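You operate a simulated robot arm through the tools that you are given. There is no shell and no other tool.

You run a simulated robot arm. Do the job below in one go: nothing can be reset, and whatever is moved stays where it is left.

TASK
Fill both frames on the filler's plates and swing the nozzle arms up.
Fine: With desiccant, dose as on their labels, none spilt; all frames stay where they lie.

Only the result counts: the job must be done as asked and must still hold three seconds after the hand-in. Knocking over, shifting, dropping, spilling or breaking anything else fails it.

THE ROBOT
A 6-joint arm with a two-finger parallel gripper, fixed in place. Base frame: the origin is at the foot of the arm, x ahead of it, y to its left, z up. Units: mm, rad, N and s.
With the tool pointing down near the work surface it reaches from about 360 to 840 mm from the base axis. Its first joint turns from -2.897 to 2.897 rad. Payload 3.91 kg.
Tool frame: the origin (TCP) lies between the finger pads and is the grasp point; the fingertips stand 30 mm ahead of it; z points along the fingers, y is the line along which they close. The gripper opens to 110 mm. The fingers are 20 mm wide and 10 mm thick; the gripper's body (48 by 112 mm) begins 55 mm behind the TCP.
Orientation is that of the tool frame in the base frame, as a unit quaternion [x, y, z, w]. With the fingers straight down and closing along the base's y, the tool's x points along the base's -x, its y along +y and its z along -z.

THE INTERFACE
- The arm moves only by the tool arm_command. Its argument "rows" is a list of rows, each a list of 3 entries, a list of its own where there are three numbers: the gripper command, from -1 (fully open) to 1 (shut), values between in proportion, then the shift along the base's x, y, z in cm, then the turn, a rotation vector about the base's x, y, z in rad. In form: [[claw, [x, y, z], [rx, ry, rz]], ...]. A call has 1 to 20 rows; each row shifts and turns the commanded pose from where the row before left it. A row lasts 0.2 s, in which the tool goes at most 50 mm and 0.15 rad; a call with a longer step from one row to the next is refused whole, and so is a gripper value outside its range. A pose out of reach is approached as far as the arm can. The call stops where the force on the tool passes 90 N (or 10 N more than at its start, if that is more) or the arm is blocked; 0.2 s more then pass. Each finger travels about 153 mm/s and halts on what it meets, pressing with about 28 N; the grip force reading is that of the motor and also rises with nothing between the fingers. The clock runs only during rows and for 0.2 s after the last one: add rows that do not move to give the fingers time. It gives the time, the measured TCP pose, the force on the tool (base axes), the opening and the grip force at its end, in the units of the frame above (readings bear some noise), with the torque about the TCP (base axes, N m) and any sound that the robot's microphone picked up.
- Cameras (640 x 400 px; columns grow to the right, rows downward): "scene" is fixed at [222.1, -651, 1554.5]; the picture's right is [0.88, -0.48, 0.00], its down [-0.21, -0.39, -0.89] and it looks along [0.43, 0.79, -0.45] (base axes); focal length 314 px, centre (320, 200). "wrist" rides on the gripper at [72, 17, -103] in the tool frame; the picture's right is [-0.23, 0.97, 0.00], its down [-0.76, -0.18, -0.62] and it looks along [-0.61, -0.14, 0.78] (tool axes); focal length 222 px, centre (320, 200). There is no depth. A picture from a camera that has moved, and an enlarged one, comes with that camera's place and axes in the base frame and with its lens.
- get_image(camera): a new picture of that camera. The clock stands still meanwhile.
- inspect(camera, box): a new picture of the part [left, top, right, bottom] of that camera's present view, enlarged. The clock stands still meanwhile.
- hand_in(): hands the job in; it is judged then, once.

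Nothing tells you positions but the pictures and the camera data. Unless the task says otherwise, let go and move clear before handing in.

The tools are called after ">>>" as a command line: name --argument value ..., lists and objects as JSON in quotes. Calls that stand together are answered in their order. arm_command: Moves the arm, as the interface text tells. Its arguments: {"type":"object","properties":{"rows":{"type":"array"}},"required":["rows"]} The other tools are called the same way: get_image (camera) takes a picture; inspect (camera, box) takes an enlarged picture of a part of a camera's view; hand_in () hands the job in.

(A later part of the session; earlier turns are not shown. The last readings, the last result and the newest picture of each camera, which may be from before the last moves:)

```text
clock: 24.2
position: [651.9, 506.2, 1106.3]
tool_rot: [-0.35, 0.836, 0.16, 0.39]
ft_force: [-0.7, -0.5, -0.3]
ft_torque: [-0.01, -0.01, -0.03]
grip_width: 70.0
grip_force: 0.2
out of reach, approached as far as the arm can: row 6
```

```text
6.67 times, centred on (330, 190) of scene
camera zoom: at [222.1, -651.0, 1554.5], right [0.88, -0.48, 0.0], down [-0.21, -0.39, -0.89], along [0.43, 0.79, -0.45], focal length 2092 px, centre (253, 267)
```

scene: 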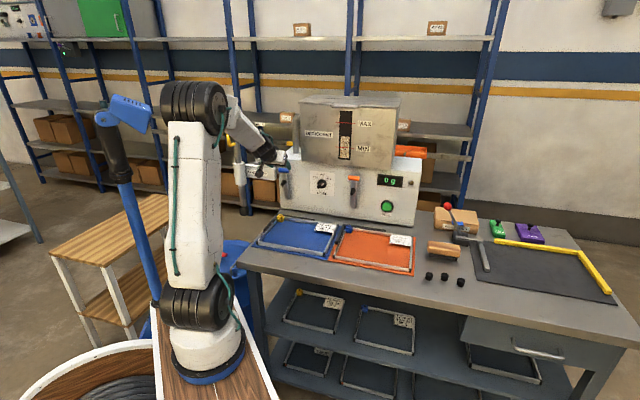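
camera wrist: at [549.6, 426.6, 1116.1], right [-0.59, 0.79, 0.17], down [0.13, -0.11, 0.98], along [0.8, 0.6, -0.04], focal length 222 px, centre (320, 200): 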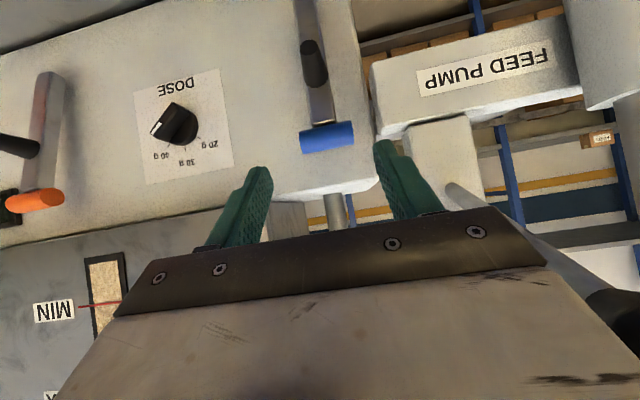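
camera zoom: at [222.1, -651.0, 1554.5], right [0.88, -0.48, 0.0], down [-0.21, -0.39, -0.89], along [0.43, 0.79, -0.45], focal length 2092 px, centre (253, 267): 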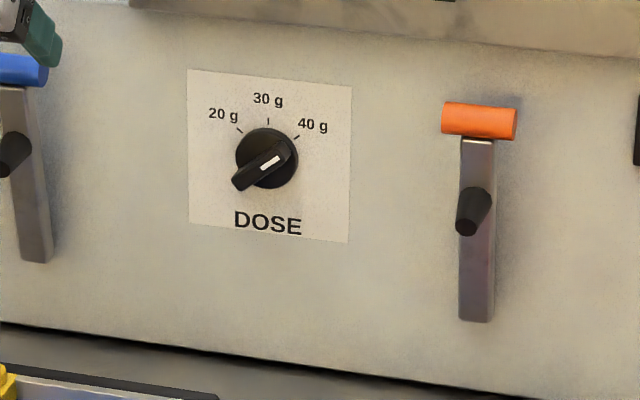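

The pointer looks right at 40 g, but I'll verify with maximum zoom before I rely on it.

>>> inspect --camera "scene" --box '[308, 170, 340, 190]'

>>> inspect --camera "wrist" --box '[150, 90, 220, 160]'

```text
16.00 times, centred on (324, 180) of scene
camera zoom: at [222.1, -651.0, 1554.5], right [0.88, -0.48, 0.0], down [-0.21, -0.39, -0.89], along [0.43, 0.79, -0.45], focal length 5021 px, centre (256, 520)
```

zoom: 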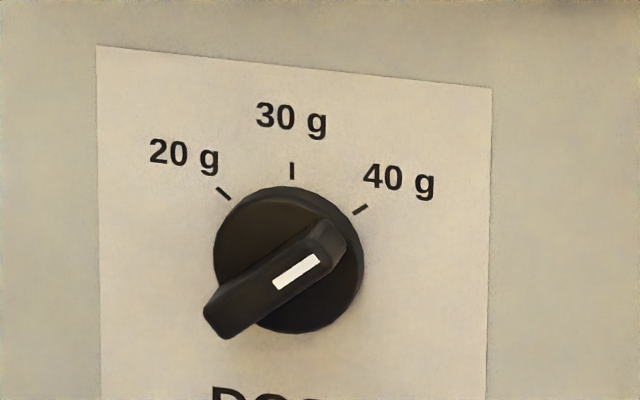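

```text
5.71 times, centred on (185, 125) of wrist
camera zoom: at [549.6, 426.6, 1116.1], right [-0.59, 0.79, 0.17], down [0.13, -0.11, 0.98], along [0.8, 0.6, -0.04], focal length 1269 px, centre (1091, 629)
```

zoom: 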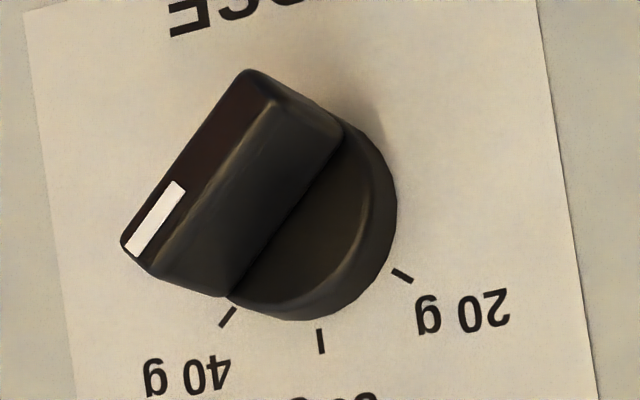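

The mark and the 40 g tick are parallel and aligned, so the dose is set. Now I move onto the blue handle with the fingers open 70 mm around its ends.

>>> arm_command --rows '[[-0.27, [-0.3, 0.3, 0], [0, 0, 0]], [-0.27, [1.0, 1.0, -1.2], [0, 0, 0]], [-0.27, [1.2, 1.2, -1.35], [0, 0, 0]], [-0.27, [1.17, 1.17, -1.32], [0, 0, 0]], [-0.27, [0, 0, 0], [0, 0, 0]]]'

>>> get_image --camera "wrist"

>>> inspect --camera "scene" --box '[250, 150, 340, 220]'

```text
clock: 25.4
position: [683.9, 542.6, 1067.8]
tool_rot: [-0.35, 0.837, 0.161, 0.39]
ft_force: [0.9, -0.3, 0.0]
ft_torque: [0.0, 0.02, 0.01]
grip_width: 69.8
grip_force: 0.1
```

```text
taken
camera wrist: at [581.7, 462.8, 1077.2], right [-0.59, 0.79, 0.17], down [0.13, -0.11, 0.98], along [0.8, 0.6, -0.04], focal length 222 px, centre (320, 200)
```

wrist: 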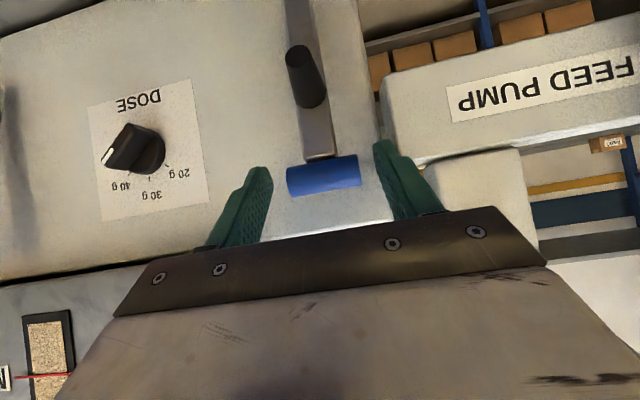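

```text
5.71 times, centred on (295, 185) of scene
camera zoom: at [222.1, -651.0, 1554.5], right [0.88, -0.48, 0.0], down [-0.21, -0.39, -0.89], along [0.43, 0.79, -0.45], focal length 1793 px, centre (463, 286)
```

zoom: 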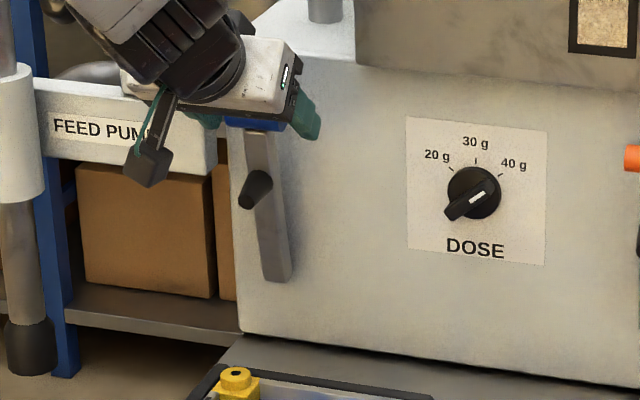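

The handle is centred between the fingers. Closing.

>>> arm_command --rows '[[0, [0, 0, 0], [0, 0, 0]], [0.3, [0, 0, 0], [0, 0, 0]], [0.3, [0, 0, 0], [0, 0, 0]]]'

>>> get_image --camera "wrist"

```text
clock: 26.2
position: [681.2, 544.4, 1067.0]
tool_rot: [-0.35, 0.837, 0.16, 0.389]
ft_force: [-9.1, 12.5, -1.9]
ft_torque: [0.29, 0.14, 0.39]
grip_width: 63.0
grip_force: 45.2
```

```text
taken
camera wrist: at [580.4, 464.2, 1077.1], right [-0.59, 0.79, 0.17], down [0.13, -0.11, 0.98], along [0.8, 0.6, -0.04], focal length 222 px, centre (320, 200)
```

wrist: 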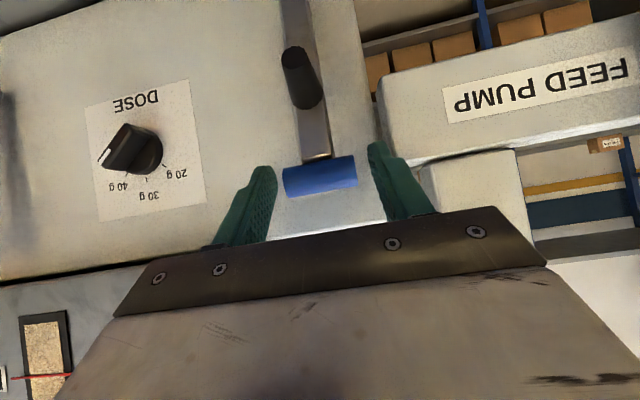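

The fingers stopped at 63 mm with a small sideways force, yet the handle is about 50 mm long, so a fingertip must be touching something else. I'll reopen slightly and inspect.

>>> arm_command --rows '[[-0.3, [0, 0, 0], [0, 0, 0]], [-0.3, [0, 0, 0], [0, 0, 0]]]'

>>> inspect --camera "wrist" --box '[240, 90, 440, 230]'

>>> inspect --camera "scene" --box '[262, 150, 312, 190]'

```text
clock: 26.8
position: [682.9, 542.9, 1069.2]
tool_rot: [-0.349, 0.837, 0.16, 0.391]
ft_force: [0.8, 0.1, 0.0]
ft_torque: [-0.01, -0.01, 0.02]
grip_width: 71.6
grip_force: 0.0
```

```text
2.86 times, centred on (340, 160) of wrist
camera zoom: at [581.9, 462.5, 1077.2], right [-0.59, 0.79, 0.17], down [0.13, -0.11, 0.98], along [0.8, 0.6, -0.04], focal length 635 px, centre (263, 314)
```

zoom: 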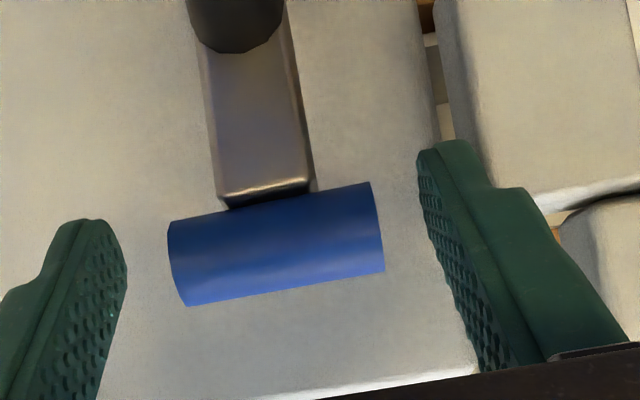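

```text
10.00 times, centred on (287, 170) of scene
camera zoom: at [222.1, -651.0, 1554.5], right [0.88, -0.48, 0.0], down [-0.21, -0.39, -0.89], along [0.43, 0.79, -0.45], focal length 3138 px, centre (650, 500)
```

zoom: 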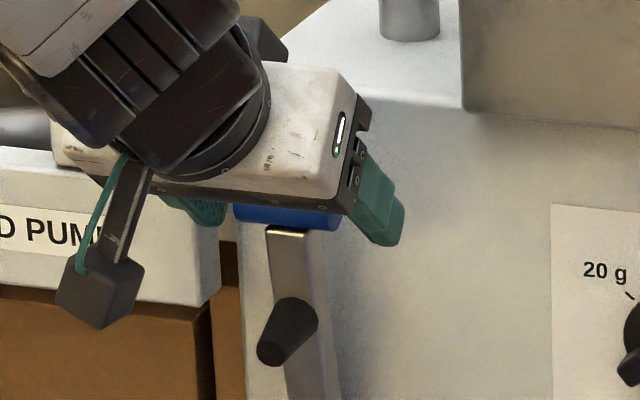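

I'll re-centre 3 mm to the left and close again to see whether this is a real two-sided grip.

>>> arm_command --rows '[[-0.3, [-0.2, 0.2, 0], [0, 0, 0]], [0, [0, 0, 0], [0, 0, 0]], [0.2, [0, 0, 0], [0, 0, 0]], [0.2, [0, 0, 0], [0, 0, 0]]]'

>>> inspect --camera "wrist" --box '[240, 90, 440, 230]'

```text
clock: 27.8
position: [681.8, 543.4, 1067.9]
tool_rot: [-0.349, 0.837, 0.16, 0.39]
ft_force: [2.9, -1.0, -0.1]
ft_torque: [-0.21, -0.2, 0.03]
grip_width: 63.3
grip_force: 44.9
```

```text
2.86 times, centred on (340, 160) of wrist
camera zoom: at [580.0, 464.3, 1077.5], right [-0.59, 0.79, 0.17], down [0.13, -0.11, 0.98], along [0.8, 0.6, -0.04], focal length 635 px, centre (263, 314)
```

zoom: 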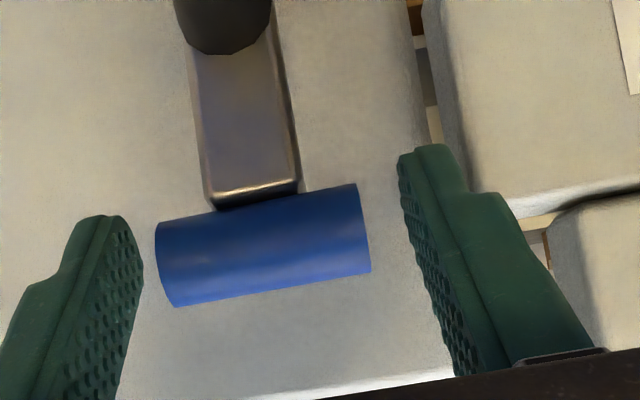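

Now the grip is balanced (63 mm, no side force), so the handle is held. I pull gently outward about 15 mm and look whether the arm follows.

>>> arm_command --rows '[[0.3, [-0.5, -0.5, -0.15], [0, 0, 0]], [0.3, [-0.5, -0.5, -0.25], [0, 0, 0]], [0.3, [0, 0, 0], [0, 0, 0]]]'

>>> get_image --camera "wrist"

>>> inspect --camera "scene" --box '[250, 150, 330, 220]'

```text
clock: 28.6
position: [671.0, 534.1, 1065.5]
tool_rot: [-0.35, 0.836, 0.162, 0.392]
ft_force: [9.0, 1.3, 11.8]
ft_torque: [0.95, -0.95, -0.01]
grip_width: 63.2
grip_force: 44.6
```

```text
taken
camera wrist: at [570.2, 454.5, 1074.0], right [-0.59, 0.79, 0.17], down [0.13, -0.11, 0.98], along [0.8, 0.6, -0.04], focal length 222 px, centre (320, 200)
```

wrist: 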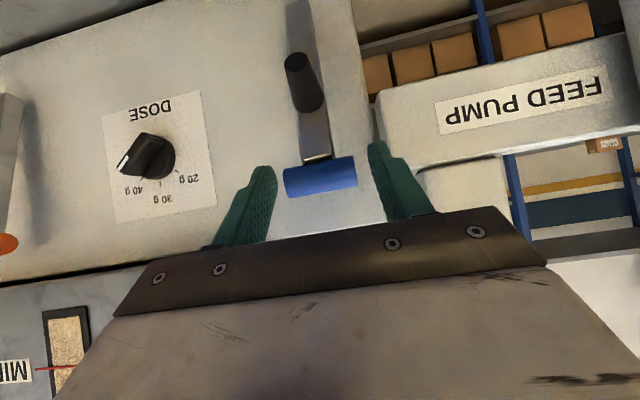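

```text
5.71 times, centred on (290, 185) of scene
camera zoom: at [222.1, -651.0, 1554.5], right [0.88, -0.48, 0.0], down [-0.21, -0.39, -0.89], along [0.43, 0.79, -0.45], focal length 1793 px, centre (491, 286)
```

zoom: 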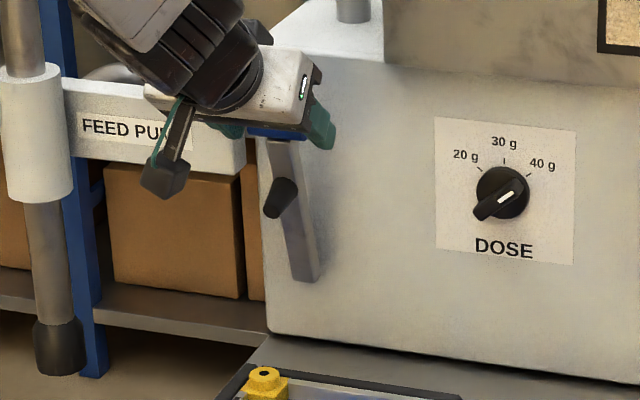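

The arm follows the gripper. I continue along the estimated arc in small steps and watch the forces.

>>> arm_command --rows '[[0.3, [-0.99, -0.99, -0.45], [0, 0, 0]], [0.3, [-0.94, -0.94, -0.65], [0, 0, 0]], [0.3, [-0.88, -0.88, -0.8], [0, 0, 0]], [0.3, [0, 0, 0], [0, 0, 0]]]'

>>> get_image --camera "wrist"

```text
clock: 29.6
position: [642.8, 505.6, 1043.7]
tool_rot: [-0.349, 0.837, 0.16, 0.391]
ft_force: [4.8, -9.6, 9.7]
ft_torque: [-0.17, -0.59, -0.4]
grip_width: 63.0
grip_force: 44.5
```

```text
taken
camera wrist: at [541.3, 425.9, 1054.3], right [-0.59, 0.79, 0.17], down [0.13, -0.11, 0.98], along [0.8, 0.6, -0.04], focal length 222 px, centre (320, 200)
```

wrist: 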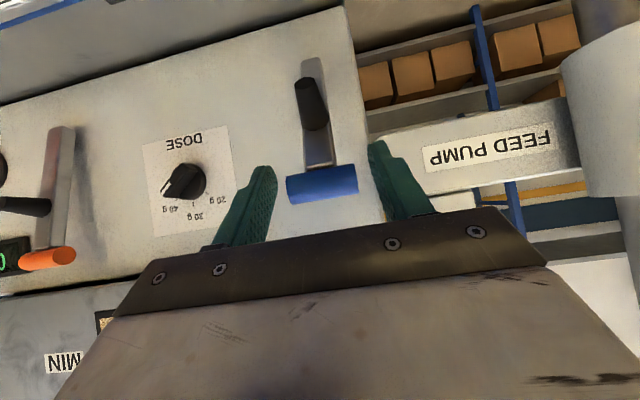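

The arm comes along smoothly. Continuing the arc.

>>> arm_command --rows '[[0.3, [-0.85, -0.81, -0.85], [0, 0, 0]], [0.3, [-0.77, -0.73, -1.0], [0, 0, 0]], [0.3, [-0.67, -0.65, -1.15], [0, 0, 0]], [0.3, [-0.58, -0.56, -1.25], [0, 0, 0]], [0.3, [0, 0, 0], [0, 0, 0]]]'

>>> get_image --camera "wrist"

>>> inspect --camera "scene" --box '[250, 150, 350, 240]'

```text
clock: 30.8
position: [613.5, 481.3, 1001.4]
tool_rot: [-0.35, 0.837, 0.16, 0.39]
ft_force: [1.1, 0.1, -0.5]
ft_torque: [0.03, 0.01, 0.01]
grip_width: 38.6
grip_force: 0.0
```

```text
taken
camera wrist: at [512.5, 400.5, 1011.7], right [-0.59, 0.79, 0.17], down [0.13, -0.11, 0.98], along [0.8, 0.6, -0.04], focal length 222 px, centre (320, 200)
```

wrist: 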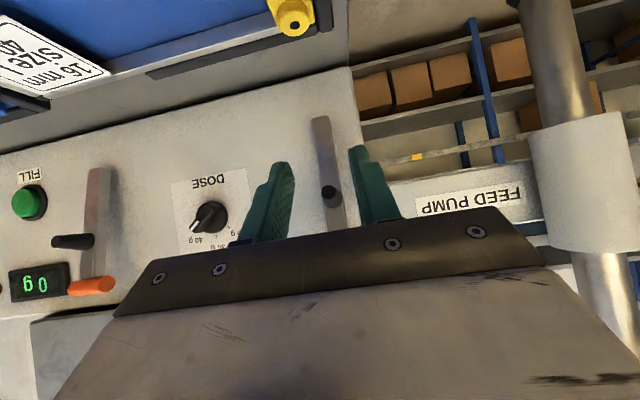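

```text
4.44 times, centred on (300, 195) of scene
camera zoom: at [222.1, -651.0, 1554.5], right [0.88, -0.48, 0.0], down [-0.21, -0.39, -0.89], along [0.43, 0.79, -0.45], focal length 1395 px, centre (409, 222)
```

zoom: 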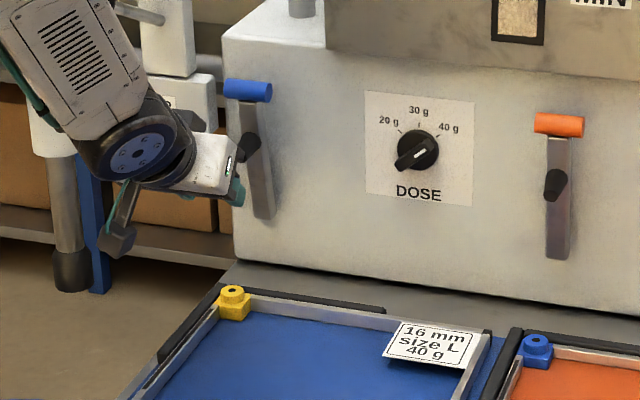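

The handle slipped out of the end-grip and the arm sprang back up unharmed. I'll instead hook it: the fingers (30 mm apart) go in from above behind the handle, and their lower faces push it outward and down. First the stand-off above.

>>> arm_command --rows '[[0.45, [0, 0, 4], [0, 0, 0]], [0.45, [0, 0, 4], [0, 0, 0]], [0.45, [0.32, -0.32, 4], [0, 0, 0]], [0.45, [2.4, 2.4, 0], [0, 0, 0]], [0.45, [2.4, 2.4, 0], [0, 0, 0]], [0.45, [0, 0, 0], [0, 0, 0]]]'

>>> get_image --camera "wrist"

>>> inspect --camera "scene" --box '[250, 130, 350, 220]'

```text
clock: 32.2
position: [664.4, 523.8, 1124.4]
tool_rot: [-0.349, 0.837, 0.16, 0.39]
ft_force: [-0.2, 0.0, -0.5]
ft_torque: [0.0, -0.02, -0.01]
grip_width: 30.3
grip_force: 0.0
```

```text
taken
camera wrist: at [563.4, 443.7, 1133.9], right [-0.59, 0.79, 0.17], down [0.13, -0.11, 0.98], along [0.8, 0.6, -0.04], focal length 222 px, centre (320, 200)
```

wrist: 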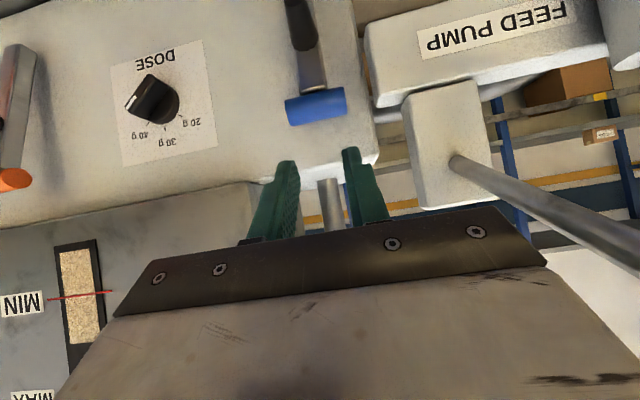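

```text
4.44 times, centred on (300, 175) of scene
camera zoom: at [222.1, -651.0, 1554.5], right [0.88, -0.48, 0.0], down [-0.21, -0.39, -0.89], along [0.43, 0.79, -0.45], focal length 1395 px, centre (409, 311)
```

zoom: 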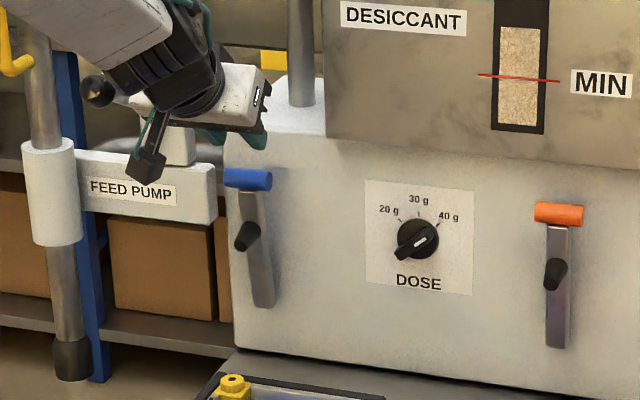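

Clear view: the handle sits below the fingers. I slide in behind and above it.

>>> arm_command --rows '[[0.45, [0.85, 1.05, -1.15], [0, 0, 0]], [0.45, [0.94, 0.94, -1.2], [0, 0, 0]], [0.45, [0.94, 0.94, -1.22], [0, 0, 0]], [0.45, [0, 0, 0], [0, 0, 0]]]'

>>> inspect --camera "wrist" --box '[240, 90, 440, 230]'

>>> inspect --camera "scene" --box '[262, 145, 312, 190]'

```text
clock: 33.2
position: [692.3, 553.1, 1087.5]
tool_rot: [-0.349, 0.837, 0.16, 0.39]
ft_force: [0.1, 0.4, 0.4]
ft_torque: [0.0, -0.01, 0.03]
grip_width: 30.4
grip_force: 0.0
```

```text
2.86 times, centred on (340, 160) of wrist
camera zoom: at [591.5, 473.3, 1097.4], right [-0.59, 0.79, 0.17], down [0.13, -0.11, 0.98], along [0.8, 0.6, -0.04], focal length 635 px, centre (263, 314)
```

zoom: 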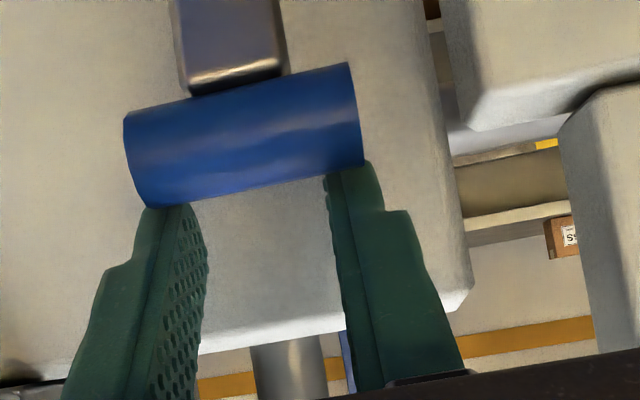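

```text
8.89 times, centred on (287, 168) of scene
camera zoom: at [222.1, -651.0, 1554.5], right [0.88, -0.48, 0.0], down [-0.21, -0.39, -0.89], along [0.43, 0.79, -0.45], focal length 2790 px, centre (613, 489)
```

zoom: 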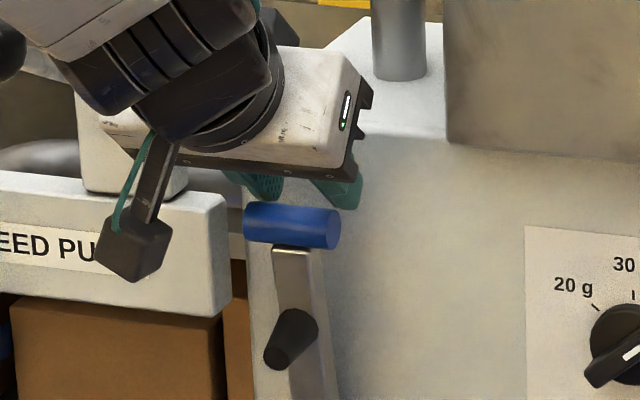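

The fingertips are behind the handle. I pull outward along the arc, first 24°.

>>> arm_command --rows '[[0.45, [-0.1, -0.1, -0.4], [0, 0, 0]], [0.45, [-0.75, -0.75, -0.3], [0, 0, 0]], [0.45, [-0.74, -0.74, -0.35], [0, 0, 0]], [0.45, [-0.7, -0.7, -0.45], [0, 0, 0]], [0.45, [-0.7, -0.7, -0.5], [0, 0, 0]], [0.45, [-0.65, -0.65, -0.55], [0, 0, 0]], [0.45, [-0.65, -0.65, -0.6], [0, 0, 0]], [0.45, [0, 0, 0], [0, 0, 0]]]'

>>> get_image --camera "wrist"

>>> inspect --camera "scene" --box '[250, 145, 340, 225]'

```text
clock: 35.0
position: [649.8, 510.7, 1053.9]
tool_rot: [-0.349, 0.837, 0.16, 0.39]
ft_force: [0.1, -0.2, 0.8]
ft_torque: [0.02, 0.01, -0.03]
grip_width: 30.1
grip_force: 0.0
```

```text
taken
camera wrist: at [548.5, 431.1, 1064.4], right [-0.59, 0.79, 0.17], down [0.13, -0.11, 0.98], along [0.8, 0.6, -0.04], focal length 222 px, centre (320, 200)
```

wrist: 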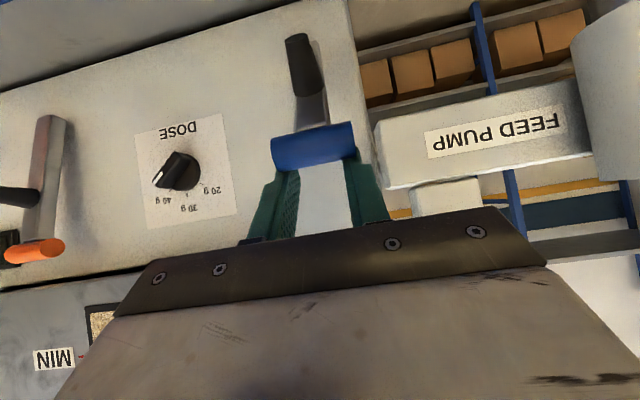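

```text
5.00 times, centred on (295, 185) of scene
camera zoom: at [222.1, -651.0, 1554.5], right [0.88, -0.48, 0.0], down [-0.21, -0.39, -0.89], along [0.43, 0.79, -0.45], focal length 1569 px, centre (445, 275)
```

zoom: 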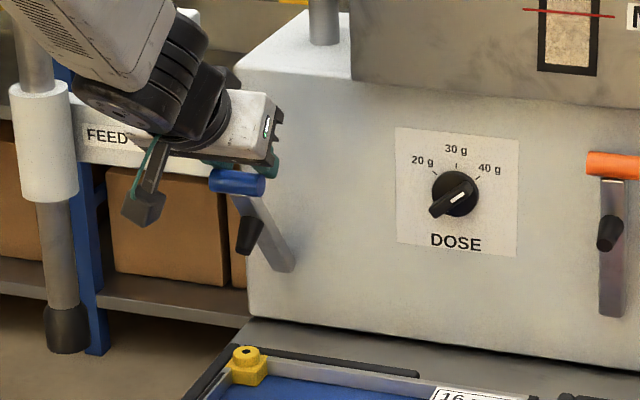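

The arm is at about 24° with almost no force. Continuing the arc to about 56°.

>>> arm_command --rows '[[0.45, [-0.59, -0.59, -0.7], [0, 0, 0]], [0.45, [-0.59, -0.59, -0.7], [0, 0, 0]], [0.45, [-0.52, -0.52, -0.8], [0, 0, 0]], [0.45, [-0.52, -0.52, -0.82], [0, 0, 0]], [0.45, [-0.43, -0.43, -0.9], [0, 0, 0]], [0.45, [-0.43, -0.43, -0.9], [0, 0, 0]], [0.45, [-0.34, -0.34, -0.98], [0, 0, 0]], [0.45, [-0.34, -0.34, -0.98], [0, 0, 0]], [0.45, [0, 0, 0], [0, 0, 0]]]'

>>> get_image --camera "wrist"

>>> inspect --camera "scene" --box '[250, 145, 340, 235]'

```text
clock: 37.0
position: [612.0, 473.2, 985.3]
tool_rot: [-0.349, 0.837, 0.161, 0.39]
ft_force: [0.3, -0.6, 0.6]
ft_torque: [-0.01, -0.01, -0.01]
grip_width: 30.3
grip_force: 0.1
```

```text
taken
camera wrist: at [510.4, 393.2, 996.4], right [-0.59, 0.79, 0.17], down [0.13, -0.11, 0.98], along [0.8, 0.6, -0.04], focal length 222 px, centre (320, 200)
```

wrist: 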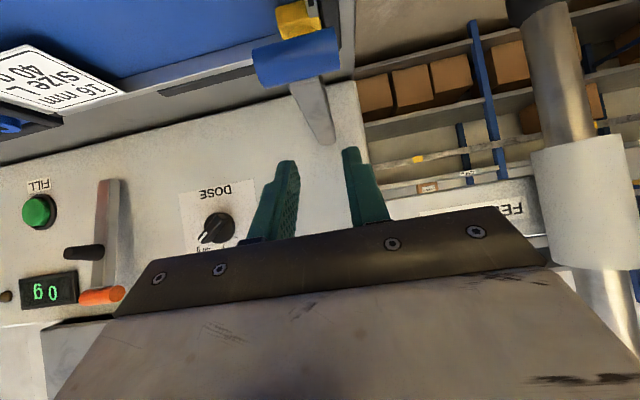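

```text
4.44 times, centred on (295, 190) of scene
camera zoom: at [222.1, -651.0, 1554.5], right [0.88, -0.48, 0.0], down [-0.21, -0.39, -0.89], along [0.43, 0.79, -0.45], focal length 1395 px, centre (431, 244)
```

zoom: 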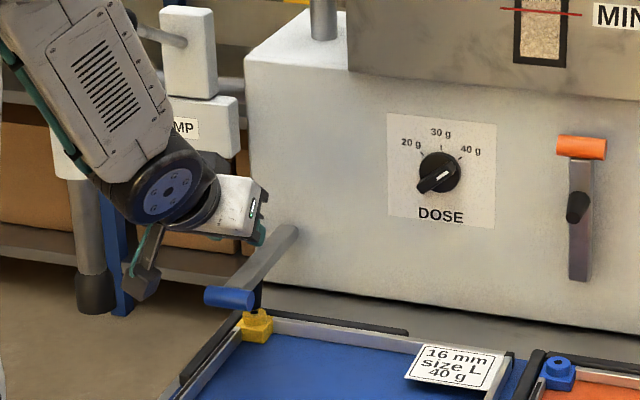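

The blue arm went over centre by itself and now lies with the nozzle over the yellow key. I'll check that it's seated and the frame is unmoved.

>>> inspect --camera "scene" --box '[262, 190, 322, 240]'

>>> inspect --camera "wrist" --box '[230, 0, 370, 110]'

>>> inspect --camera "scene" --box '[250, 200, 430, 290]'

```text
8.00 times, centred on (292, 215) of scene
camera zoom: at [222.1, -651.0, 1554.5], right [0.88, -0.48, 0.0], down [-0.21, -0.39, -0.89], along [0.43, 0.79, -0.45], focal length 2511 px, centre (544, 80)
```

zoom: 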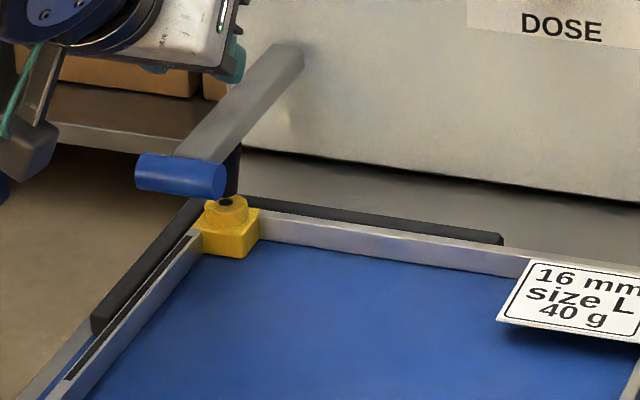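

```text
3.64 times, centred on (300, 55) of wrist
camera zoom: at [510.4, 393.2, 996.4], right [-0.59, 0.79, 0.17], down [0.13, -0.11, 0.98], along [0.8, 0.6, -0.04], focal length 808 px, centre (393, 727)
```

zoom: 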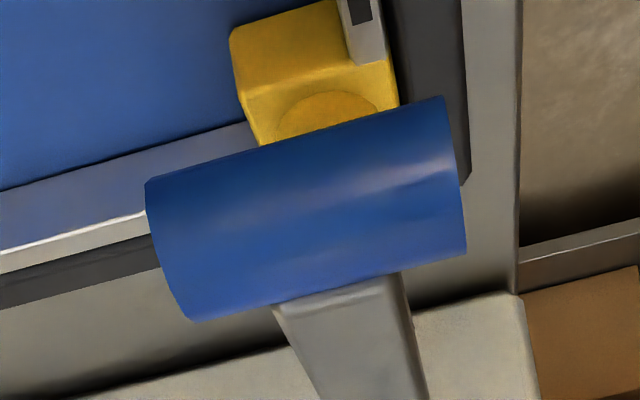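

```text
3.56 times, centred on (340, 245) of scene
camera zoom: at [222.1, -651.0, 1554.5], right [0.88, -0.48, 0.0], down [-0.21, -0.39, -0.89], along [0.43, 0.79, -0.45], focal length 1116 px, centre (249, 40)
```

zoom: 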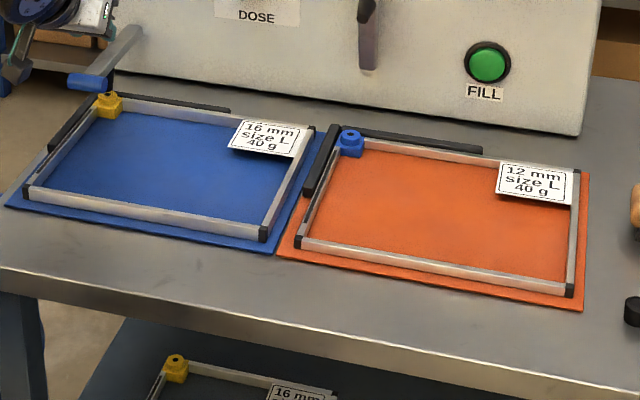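

I'll zoom in closely on the nozzle tip.

>>> inspect --camera "scene" --box '[272, 200, 302, 225]'

>>> arm_command --rows '[[0.45, [-1.5, -1.5, 0], [0, 0, 0]], [0.45, [-2.0, -2.0, 0], [0, 0, 0]], [0.45, [0, 0, 0], [0, 0, 0]]]'

>>> get_image --camera "wrist"

>>> inspect --camera "wrist" --box '[250, 0, 410, 140]'

```text
16.00 times, centred on (287, 212) of scene
camera zoom: at [222.1, -651.0, 1554.5], right [0.88, -0.48, 0.0], down [-0.21, -0.39, -0.89], along [0.43, 0.79, -0.45], focal length 5021 px, centre (848, 0)
```

zoom: 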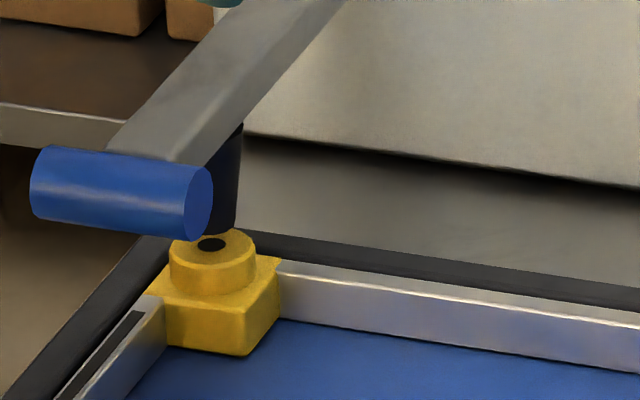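

```text
clock: 37.8
position: [576.1, 438.3, 987.9]
tool_rot: [-0.349, 0.837, 0.16, 0.39]
ft_force: [-0.4, 0.2, 0.2]
ft_torque: [0.01, -0.01, 0.0]
grip_width: 30.6
grip_force: 0.1
```

```text
taken
camera wrist: at [474.8, 358.6, 998.2], right [-0.59, 0.79, 0.17], down [0.13, -0.11, 0.98], along [0.8, 0.6, -0.04], focal length 222 px, centre (320, 200)
```

wrist: 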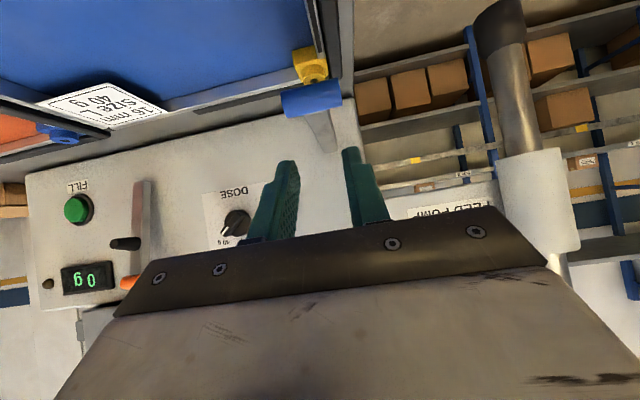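

```text
2.86 times, centred on (330, 70) of wrist
camera zoom: at [474.8, 358.6, 998.2], right [-0.59, 0.79, 0.17], down [0.13, -0.11, 0.98], along [0.8, 0.6, -0.04], focal length 635 px, centre (291, 571)
```

zoom: 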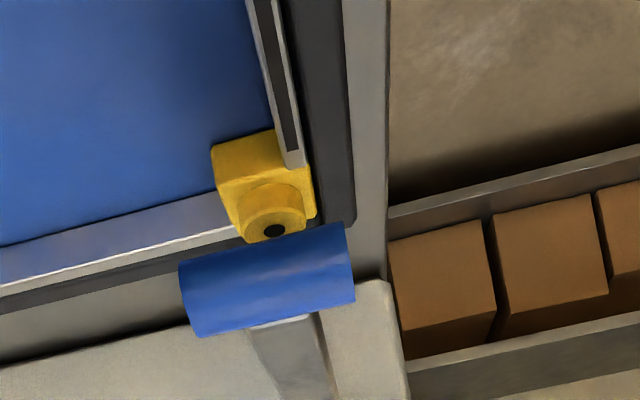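

The strip looks level but I can't judge the nozzle over the hole from here. I lower the wrist camera for a flatter front view.

>>> arm_command --rows '[[0.45, [-1.0, -1.0, -2], [0, 0, 0]], [0.45, [-0.5, -0.5, -2], [0, 0, 0]], [0.45, [0, 0, -2], [0, 0, 0]], [0.45, [0, 0, 0], [0, 0, 0]]]'

>>> get_image --camera "wrist"

>>> inspect --camera "wrist" --box '[260, 40, 380, 150]'

```text
clock: 38.8
position: [560.7, 422.6, 927.4]
tool_rot: [-0.349, 0.837, 0.16, 0.39]
ft_force: [-0.2, -0.1, -0.4]
ft_torque: [0.01, -0.01, -0.03]
grip_width: 30.1
grip_force: 0.1
```

```text
taken
camera wrist: at [460.5, 343.3, 936.9], right [-0.59, 0.79, 0.17], down [0.13, -0.11, 0.98], along [0.8, 0.6, -0.04], focal length 222 px, centre (320, 200)
```

wrist: 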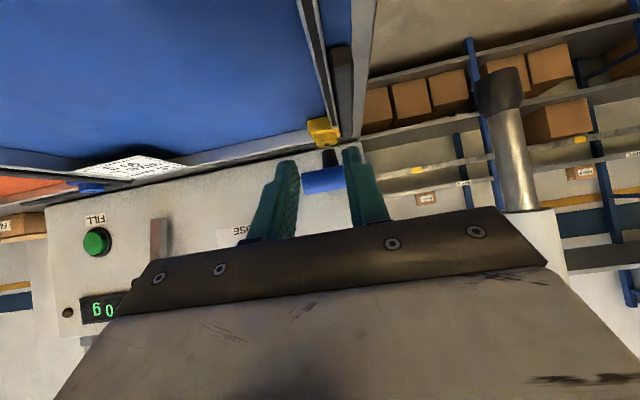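

```text
3.64 times, centred on (320, 95) of wrist
camera zoom: at [460.5, 343.3, 936.9], right [-0.59, 0.79, 0.17], down [0.13, -0.11, 0.98], along [0.8, 0.6, -0.04], focal length 808 px, centre (320, 582)
```

zoom: 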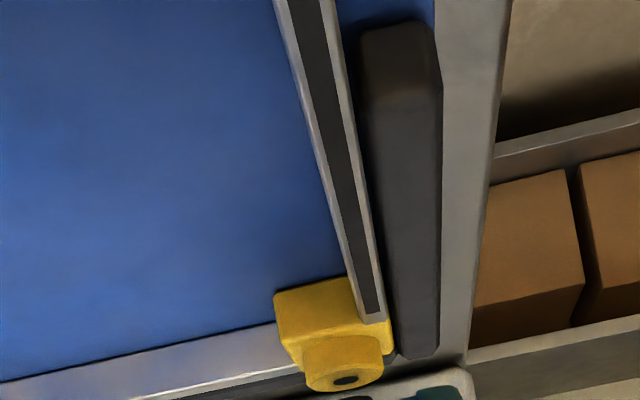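

>>> inspect --camera "wrist" --box '[285, 105, 375, 205]'

```text
4.00 times, centred on (330, 155) of wrist
camera zoom: at [460.5, 343.3, 936.9], right [-0.59, 0.79, 0.17], down [0.13, -0.11, 0.98], along [0.8, 0.6, -0.04], focal length 888 px, centre (280, 380)
```

zoom: 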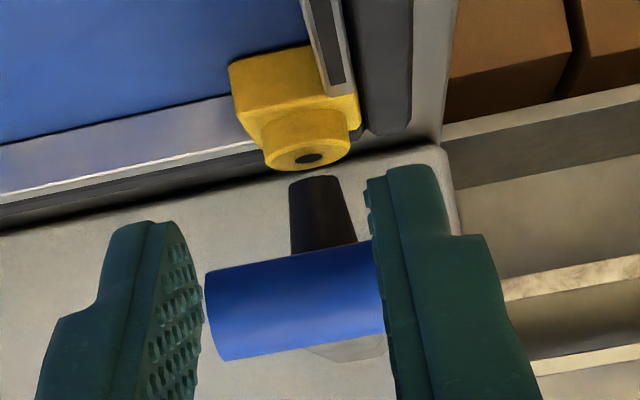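

The nozzle tip hangs about 7 mm straight above the key's hole, so the arm just needs pressing down a little more. I go over the handle with the fingers straddling the strip and press gently.

>>> arm_command --rows '[[0.45, [0, 0, 3.5], [0, 0, 0]], [0.45, [1.0, 1.0, 3.0], [0, 0, 0]], [0.45, [2.0, 2.0, 0], [0, 0, 0]], [0.45, [2.4, 2.4, -0.5], [0, 0, 0]], [0.45, [0, 0, -1.7], [0, 0, 0]], [0.45, [0, 0, -1.5], [0, 0, 0]], [0.45, [0, 0, 0], [0, 0, 0]]]'

>>> get_image --camera "wrist"

>>> inspect --camera "scene" --box '[262, 185, 322, 235]'

```text
clock: 40.4
position: [615.6, 475.7, 956.4]
tool_rot: [-0.35, 0.837, 0.16, 0.39]
ft_force: [0.8, 0.2, -0.5]
ft_torque: [0.01, -0.03, 0.01]
grip_width: 30.3
grip_force: 0.1
```

```text
taken
camera wrist: at [514.6, 395.7, 965.5], right [-0.59, 0.79, 0.17], down [0.13, -0.11, 0.98], along [0.8, 0.6, -0.04], focal length 222 px, centre (320, 200)
```

wrist: 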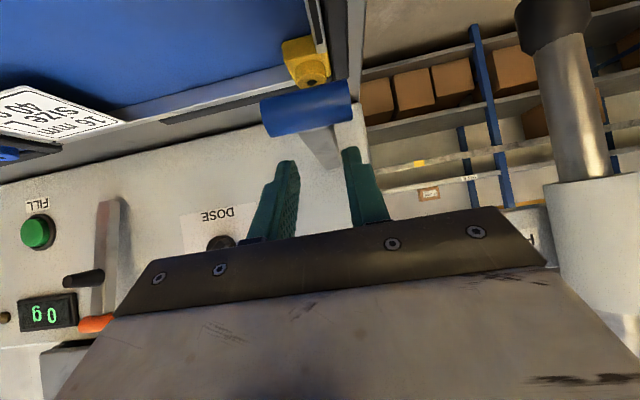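

```text
8.00 times, centred on (292, 210) of scene
camera zoom: at [222.1, -651.0, 1554.5], right [0.88, -0.48, 0.0], down [-0.21, -0.39, -0.89], along [0.43, 0.79, -0.45], focal length 2511 px, centre (544, 120)
```

zoom: 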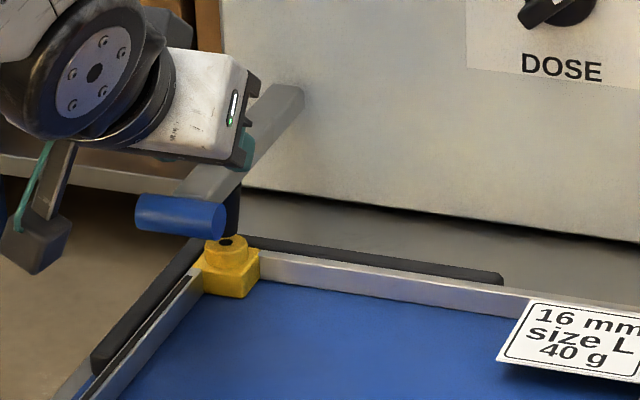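

>>> arm_command --rows '[[0.45, [-0.6, -0.6, -0.8], [0, 0, 0]], [0.45, [0, 0, -0.7], [0, 0, 0]], [0.45, [0, 0, -0.3], [0, 0, 0]], [0.45, [0, 0, -0.3], [0, 0, 0]], [0.45, [0, 0, 0], [0, 0, 0]]]'

>>> inspect --camera "wrist" --box '[240, 20, 400, 180]'

>>> inspect --camera "scene" --box '[272, 195, 308, 225]'

```text
clock: 41.6
position: [609.8, 471.4, 936.0]
tool_rot: [-0.349, 0.836, 0.161, 0.392]
ft_force: [3.8, 2.9, 7.7]
ft_torque: [0.13, 0.0, -0.14]
grip_width: 30.1
grip_force: 0.0
```

```text
2.50 times, centred on (320, 100) of wrist
camera zoom: at [508.8, 391.8, 945.3], right [-0.59, 0.79, 0.17], down [0.13, -0.11, 0.98], along [0.8, 0.6, -0.04], focal length 555 px, centre (320, 450)
```

zoom: 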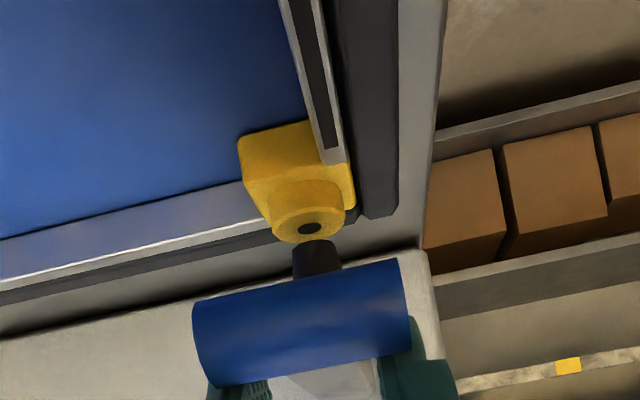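

```text
13.33 times, centred on (290, 210) of scene
camera zoom: at [222.1, -651.0, 1554.5], right [0.88, -0.48, 0.0], down [-0.21, -0.39, -0.89], along [0.43, 0.79, -0.45], focal length 4184 px, centre (720, 67)
```

zoom: 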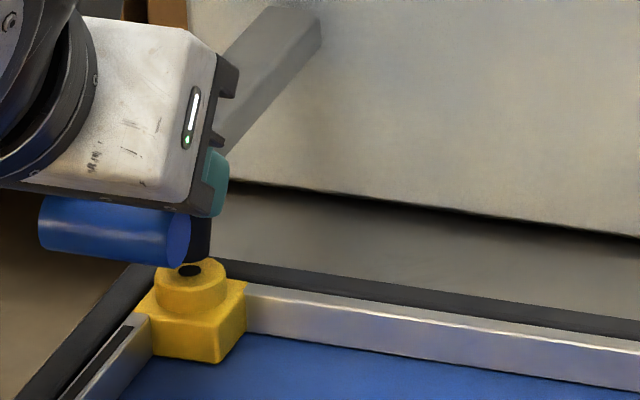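

Contact at about 9 N. I press down in small steps.

>>> arm_command --rows '[[0.45, [0, 0, -0.2], [0, 0, 0]], [0.45, [0, 0, -0.2], [0, 0, 0]], [0.45, [0, 0, -0.2], [0, 0, 0]], [0.45, [0, 0, 0], [0, 0, 0]]]'

>>> inspect --camera "wrist" --box '[240, 20, 400, 180]'

```text
clock: 42.6
position: [611.7, 471.9, 932.1]
tool_rot: [-0.348, 0.835, 0.162, 0.394]
ft_force: [11.7, 11.4, 45.9]
ft_torque: [0.55, 0.38, -0.19]
grip_width: 30.2
grip_force: 0.0
```

```text
2.50 times, centred on (320, 100) of wrist
camera zoom: at [510.2, 393.1, 941.5], right [-0.59, 0.79, 0.17], down [0.13, -0.12, 0.98], along [0.8, 0.6, -0.03], focal length 555 px, centre (320, 450)
```

zoom: 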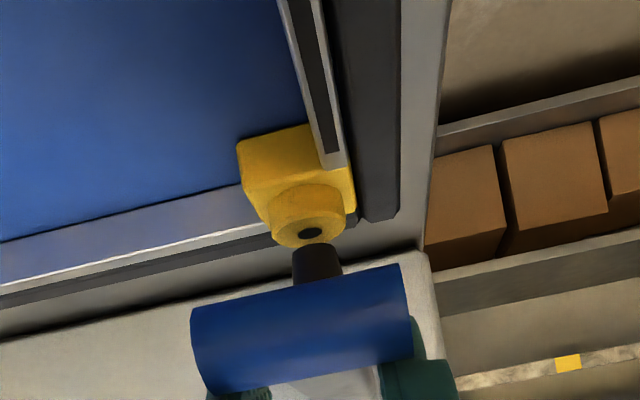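

The arm is at its hard stop (about 49 N with hardly any movement), with the nozzle straight over the hole. It's down. I lift off, and move to the stand-off above the orange handle.

>>> arm_command --rows '[[0.45, [0, 0, 1.5], [0, 0, 0]], [0.45, [-0.5, -0.5, 3.5], [0, 0, 0]], [0.45, [0, 0, 4.7], [0, 0, 0]], [0.45, [0, 0, 4.7], [0, 0, 0]], [0.45, [0, 0, 4.8], [0, 0, 0]], [0.45, [3.14, -3.14, 0], [0, 0, 0]], [0.45, [3.14, -3.14, 0], [0, 0, 0]], [0.45, [3.14, -3.14, 0], [0, 0, 0]], [0.45, [3.14, -3.14, 0], [0, 0, 0]], [0.45, [3.14, -3.14, 0], [0, 0, 0]], [0.45, [3.14, -3.14, 0], [0, 0, 0]], [0.45, [3.14, -3.14, 0], [0, 0, 0]], [0.45, [2.5, 2.5, 0], [0, 0, 0]], [0.45, [2.8, 2.8, 0], [0, 0, 0]], [0.45, [0, 0, 0], [0, 0, 0]], [0.45, [0, 0, 0], [0, 0, 0]]]'

>>> get_image --camera "wrist"

>>> get_image --camera "scene"

>>> inspect --camera "scene" --box '[262, 180, 322, 230]'

```text
clock: 46.0
position: [878.7, 299.8, 1120.9]
tool_rot: [-0.348, 0.837, 0.16, 0.391]
ft_force: [0.3, 0.2, 0.3]
ft_torque: [-0.01, -0.03, -0.01]
grip_width: 30.5
grip_force: 0.1
```

```text
taken
camera wrist: at [777.4, 219.9, 1131.0], right [-0.59, 0.79, 0.17], down [0.13, -0.11, 0.98], along [0.8, 0.6, -0.04], focal length 222 px, centre (320, 200)
```

wrist: 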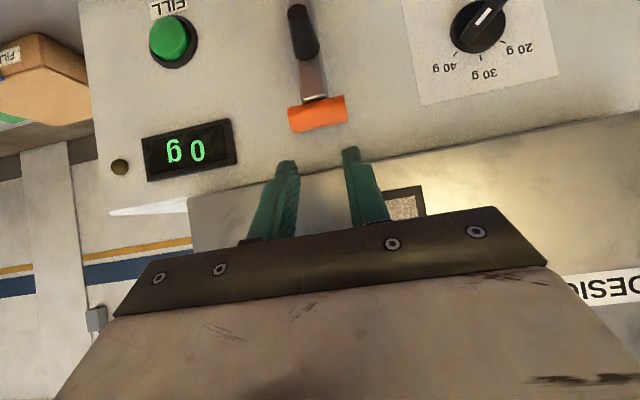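

```text
taken
```

scene: 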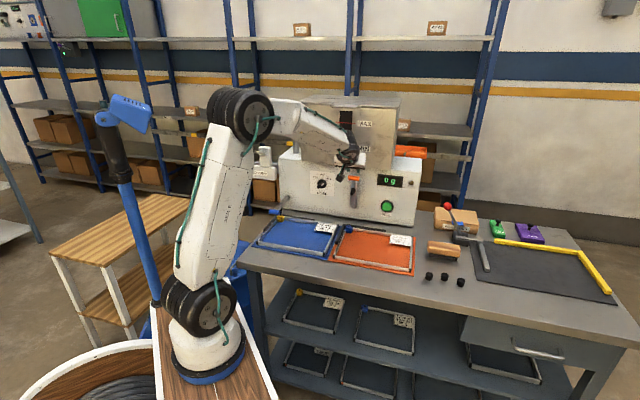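

```text
8.00 times, centred on (292, 205) of scene
camera zoom: at [222.1, -651.0, 1554.5], right [0.88, -0.48, 0.0], down [-0.21, -0.39, -0.89], along [0.43, 0.79, -0.45], focal length 2511 px, centre (544, 160)
```

zoom: 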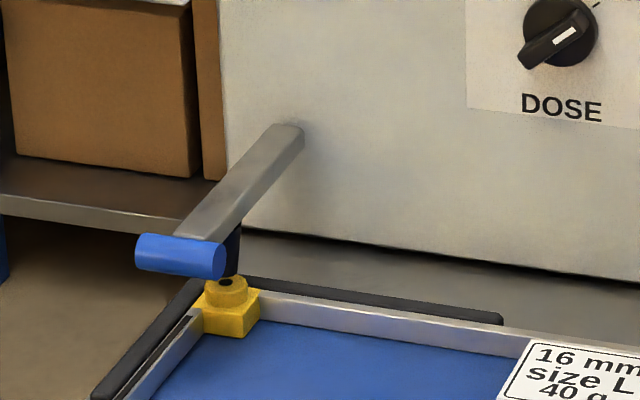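

The blue arm stays down. I do the same with the orange arm: slide in behind the handle, then pull out.

>>> arm_command --rows '[[0.45, [1.15, 1.15, -0.5], [0, 0, 0]], [0.45, [1.05, 1.05, -1.35], [0, 0, 0]], [0.45, [1.03, 1.03, -1.4], [0, 0, 0]], [0.45, [0, 0, 0], [0, 0, 0]]]'

>>> inspect --camera "wrist" --box '[240, 90, 440, 230]'

```text
clock: 47.0
position: [909.2, 333.4, 1087.9]
tool_rot: [-0.349, 0.837, 0.16, 0.39]
ft_force: [-0.4, -0.1, 0.4]
ft_torque: [0.01, -0.01, 0.0]
grip_width: 30.4
grip_force: 0.0
```

```text
2.86 times, centred on (340, 160) of wrist
camera zoom: at [808.2, 253.6, 1098.5], right [-0.59, 0.79, 0.17], down [0.13, -0.11, 0.98], along [0.8, 0.6, -0.04], focal length 635 px, centre (263, 314)
```

zoom: 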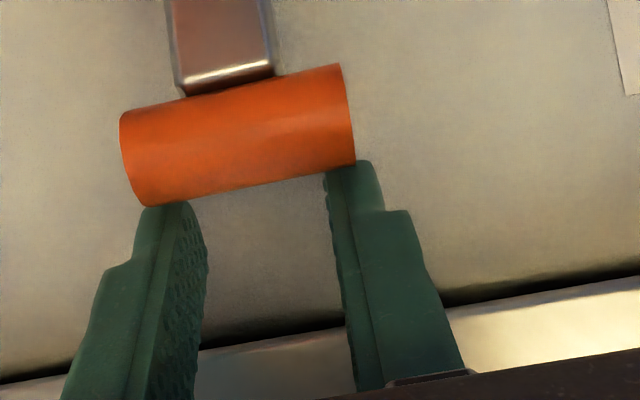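

Same configuration as before. Pulling the orange arm out along the arc.

>>> arm_command --rows '[[0.45, [0.0, -0.2, -0.4], [0, 0, 0]], [0.45, [-0.75, -0.75, -0.3], [0, 0, 0]], [0.45, [-0.74, -0.74, -0.35], [0, 0, 0]], [0.45, [-0.7, -0.7, -0.45], [0, 0, 0]], [0.45, [-0.7, -0.7, -0.5], [0, 0, 0]], [0.45, [-0.65, -0.65, -0.55], [0, 0, 0]], [0.45, [-0.65, -0.65, -0.6], [0, 0, 0]], [0.45, [-0.59, -0.59, -0.7], [0, 0, 0]], [0.45, [-0.59, -0.59, -0.7], [0, 0, 0]], [0.45, [-0.52, -0.52, -0.8], [0, 0, 0]], [0.45, [-0.52, -0.52, -0.82], [0, 0, 0]], [0.45, [-0.43, -0.43, -0.9], [0, 0, 0]], [0.45, [-0.43, -0.43, -0.9], [0, 0, 0]], [0.45, [-0.34, -0.34, -0.98], [0, 0, 0]], [0.45, [-0.34, -0.34, -0.98], [0, 0, 0]], [0.45, [0, 0, 0], [0, 0, 0]]]'

>>> get_image --camera "wrist"

>>> inspect --camera "scene" --box '[310, 165, 400, 240]'

```text
clock: 50.4
position: [830.9, 250.9, 988.1]
tool_rot: [-0.349, 0.837, 0.16, 0.391]
ft_force: [-0.1, 0.9, 0.0]
ft_torque: [0.0, 0.02, -0.02]
grip_width: 30.3
grip_force: 0.0
```

```text
taken
camera wrist: at [729.9, 170.1, 998.7], right [-0.59, 0.79, 0.17], down [0.13, -0.11, 0.98], along [0.8, 0.6, -0.04], focal length 222 px, centre (320, 200)
```

wrist: 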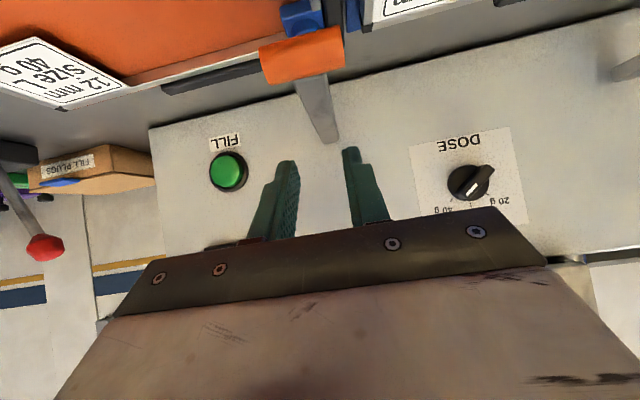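

```text
5.33 times, centred on (355, 202) of scene
camera zoom: at [222.1, -651.0, 1554.5], right [0.88, -0.48, 0.0], down [-0.21, -0.39, -0.89], along [0.43, 0.79, -0.45], focal length 1674 px, centre (133, 187)
```

zoom: 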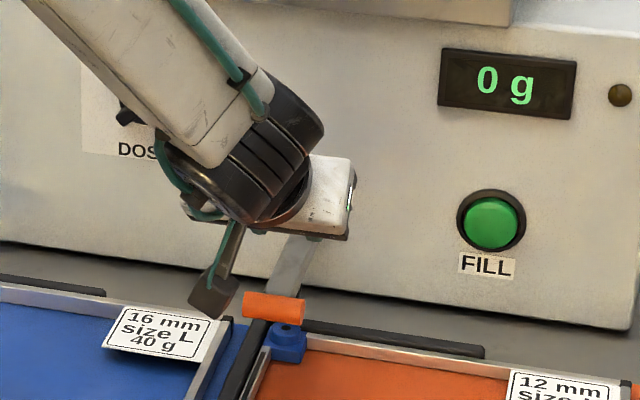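

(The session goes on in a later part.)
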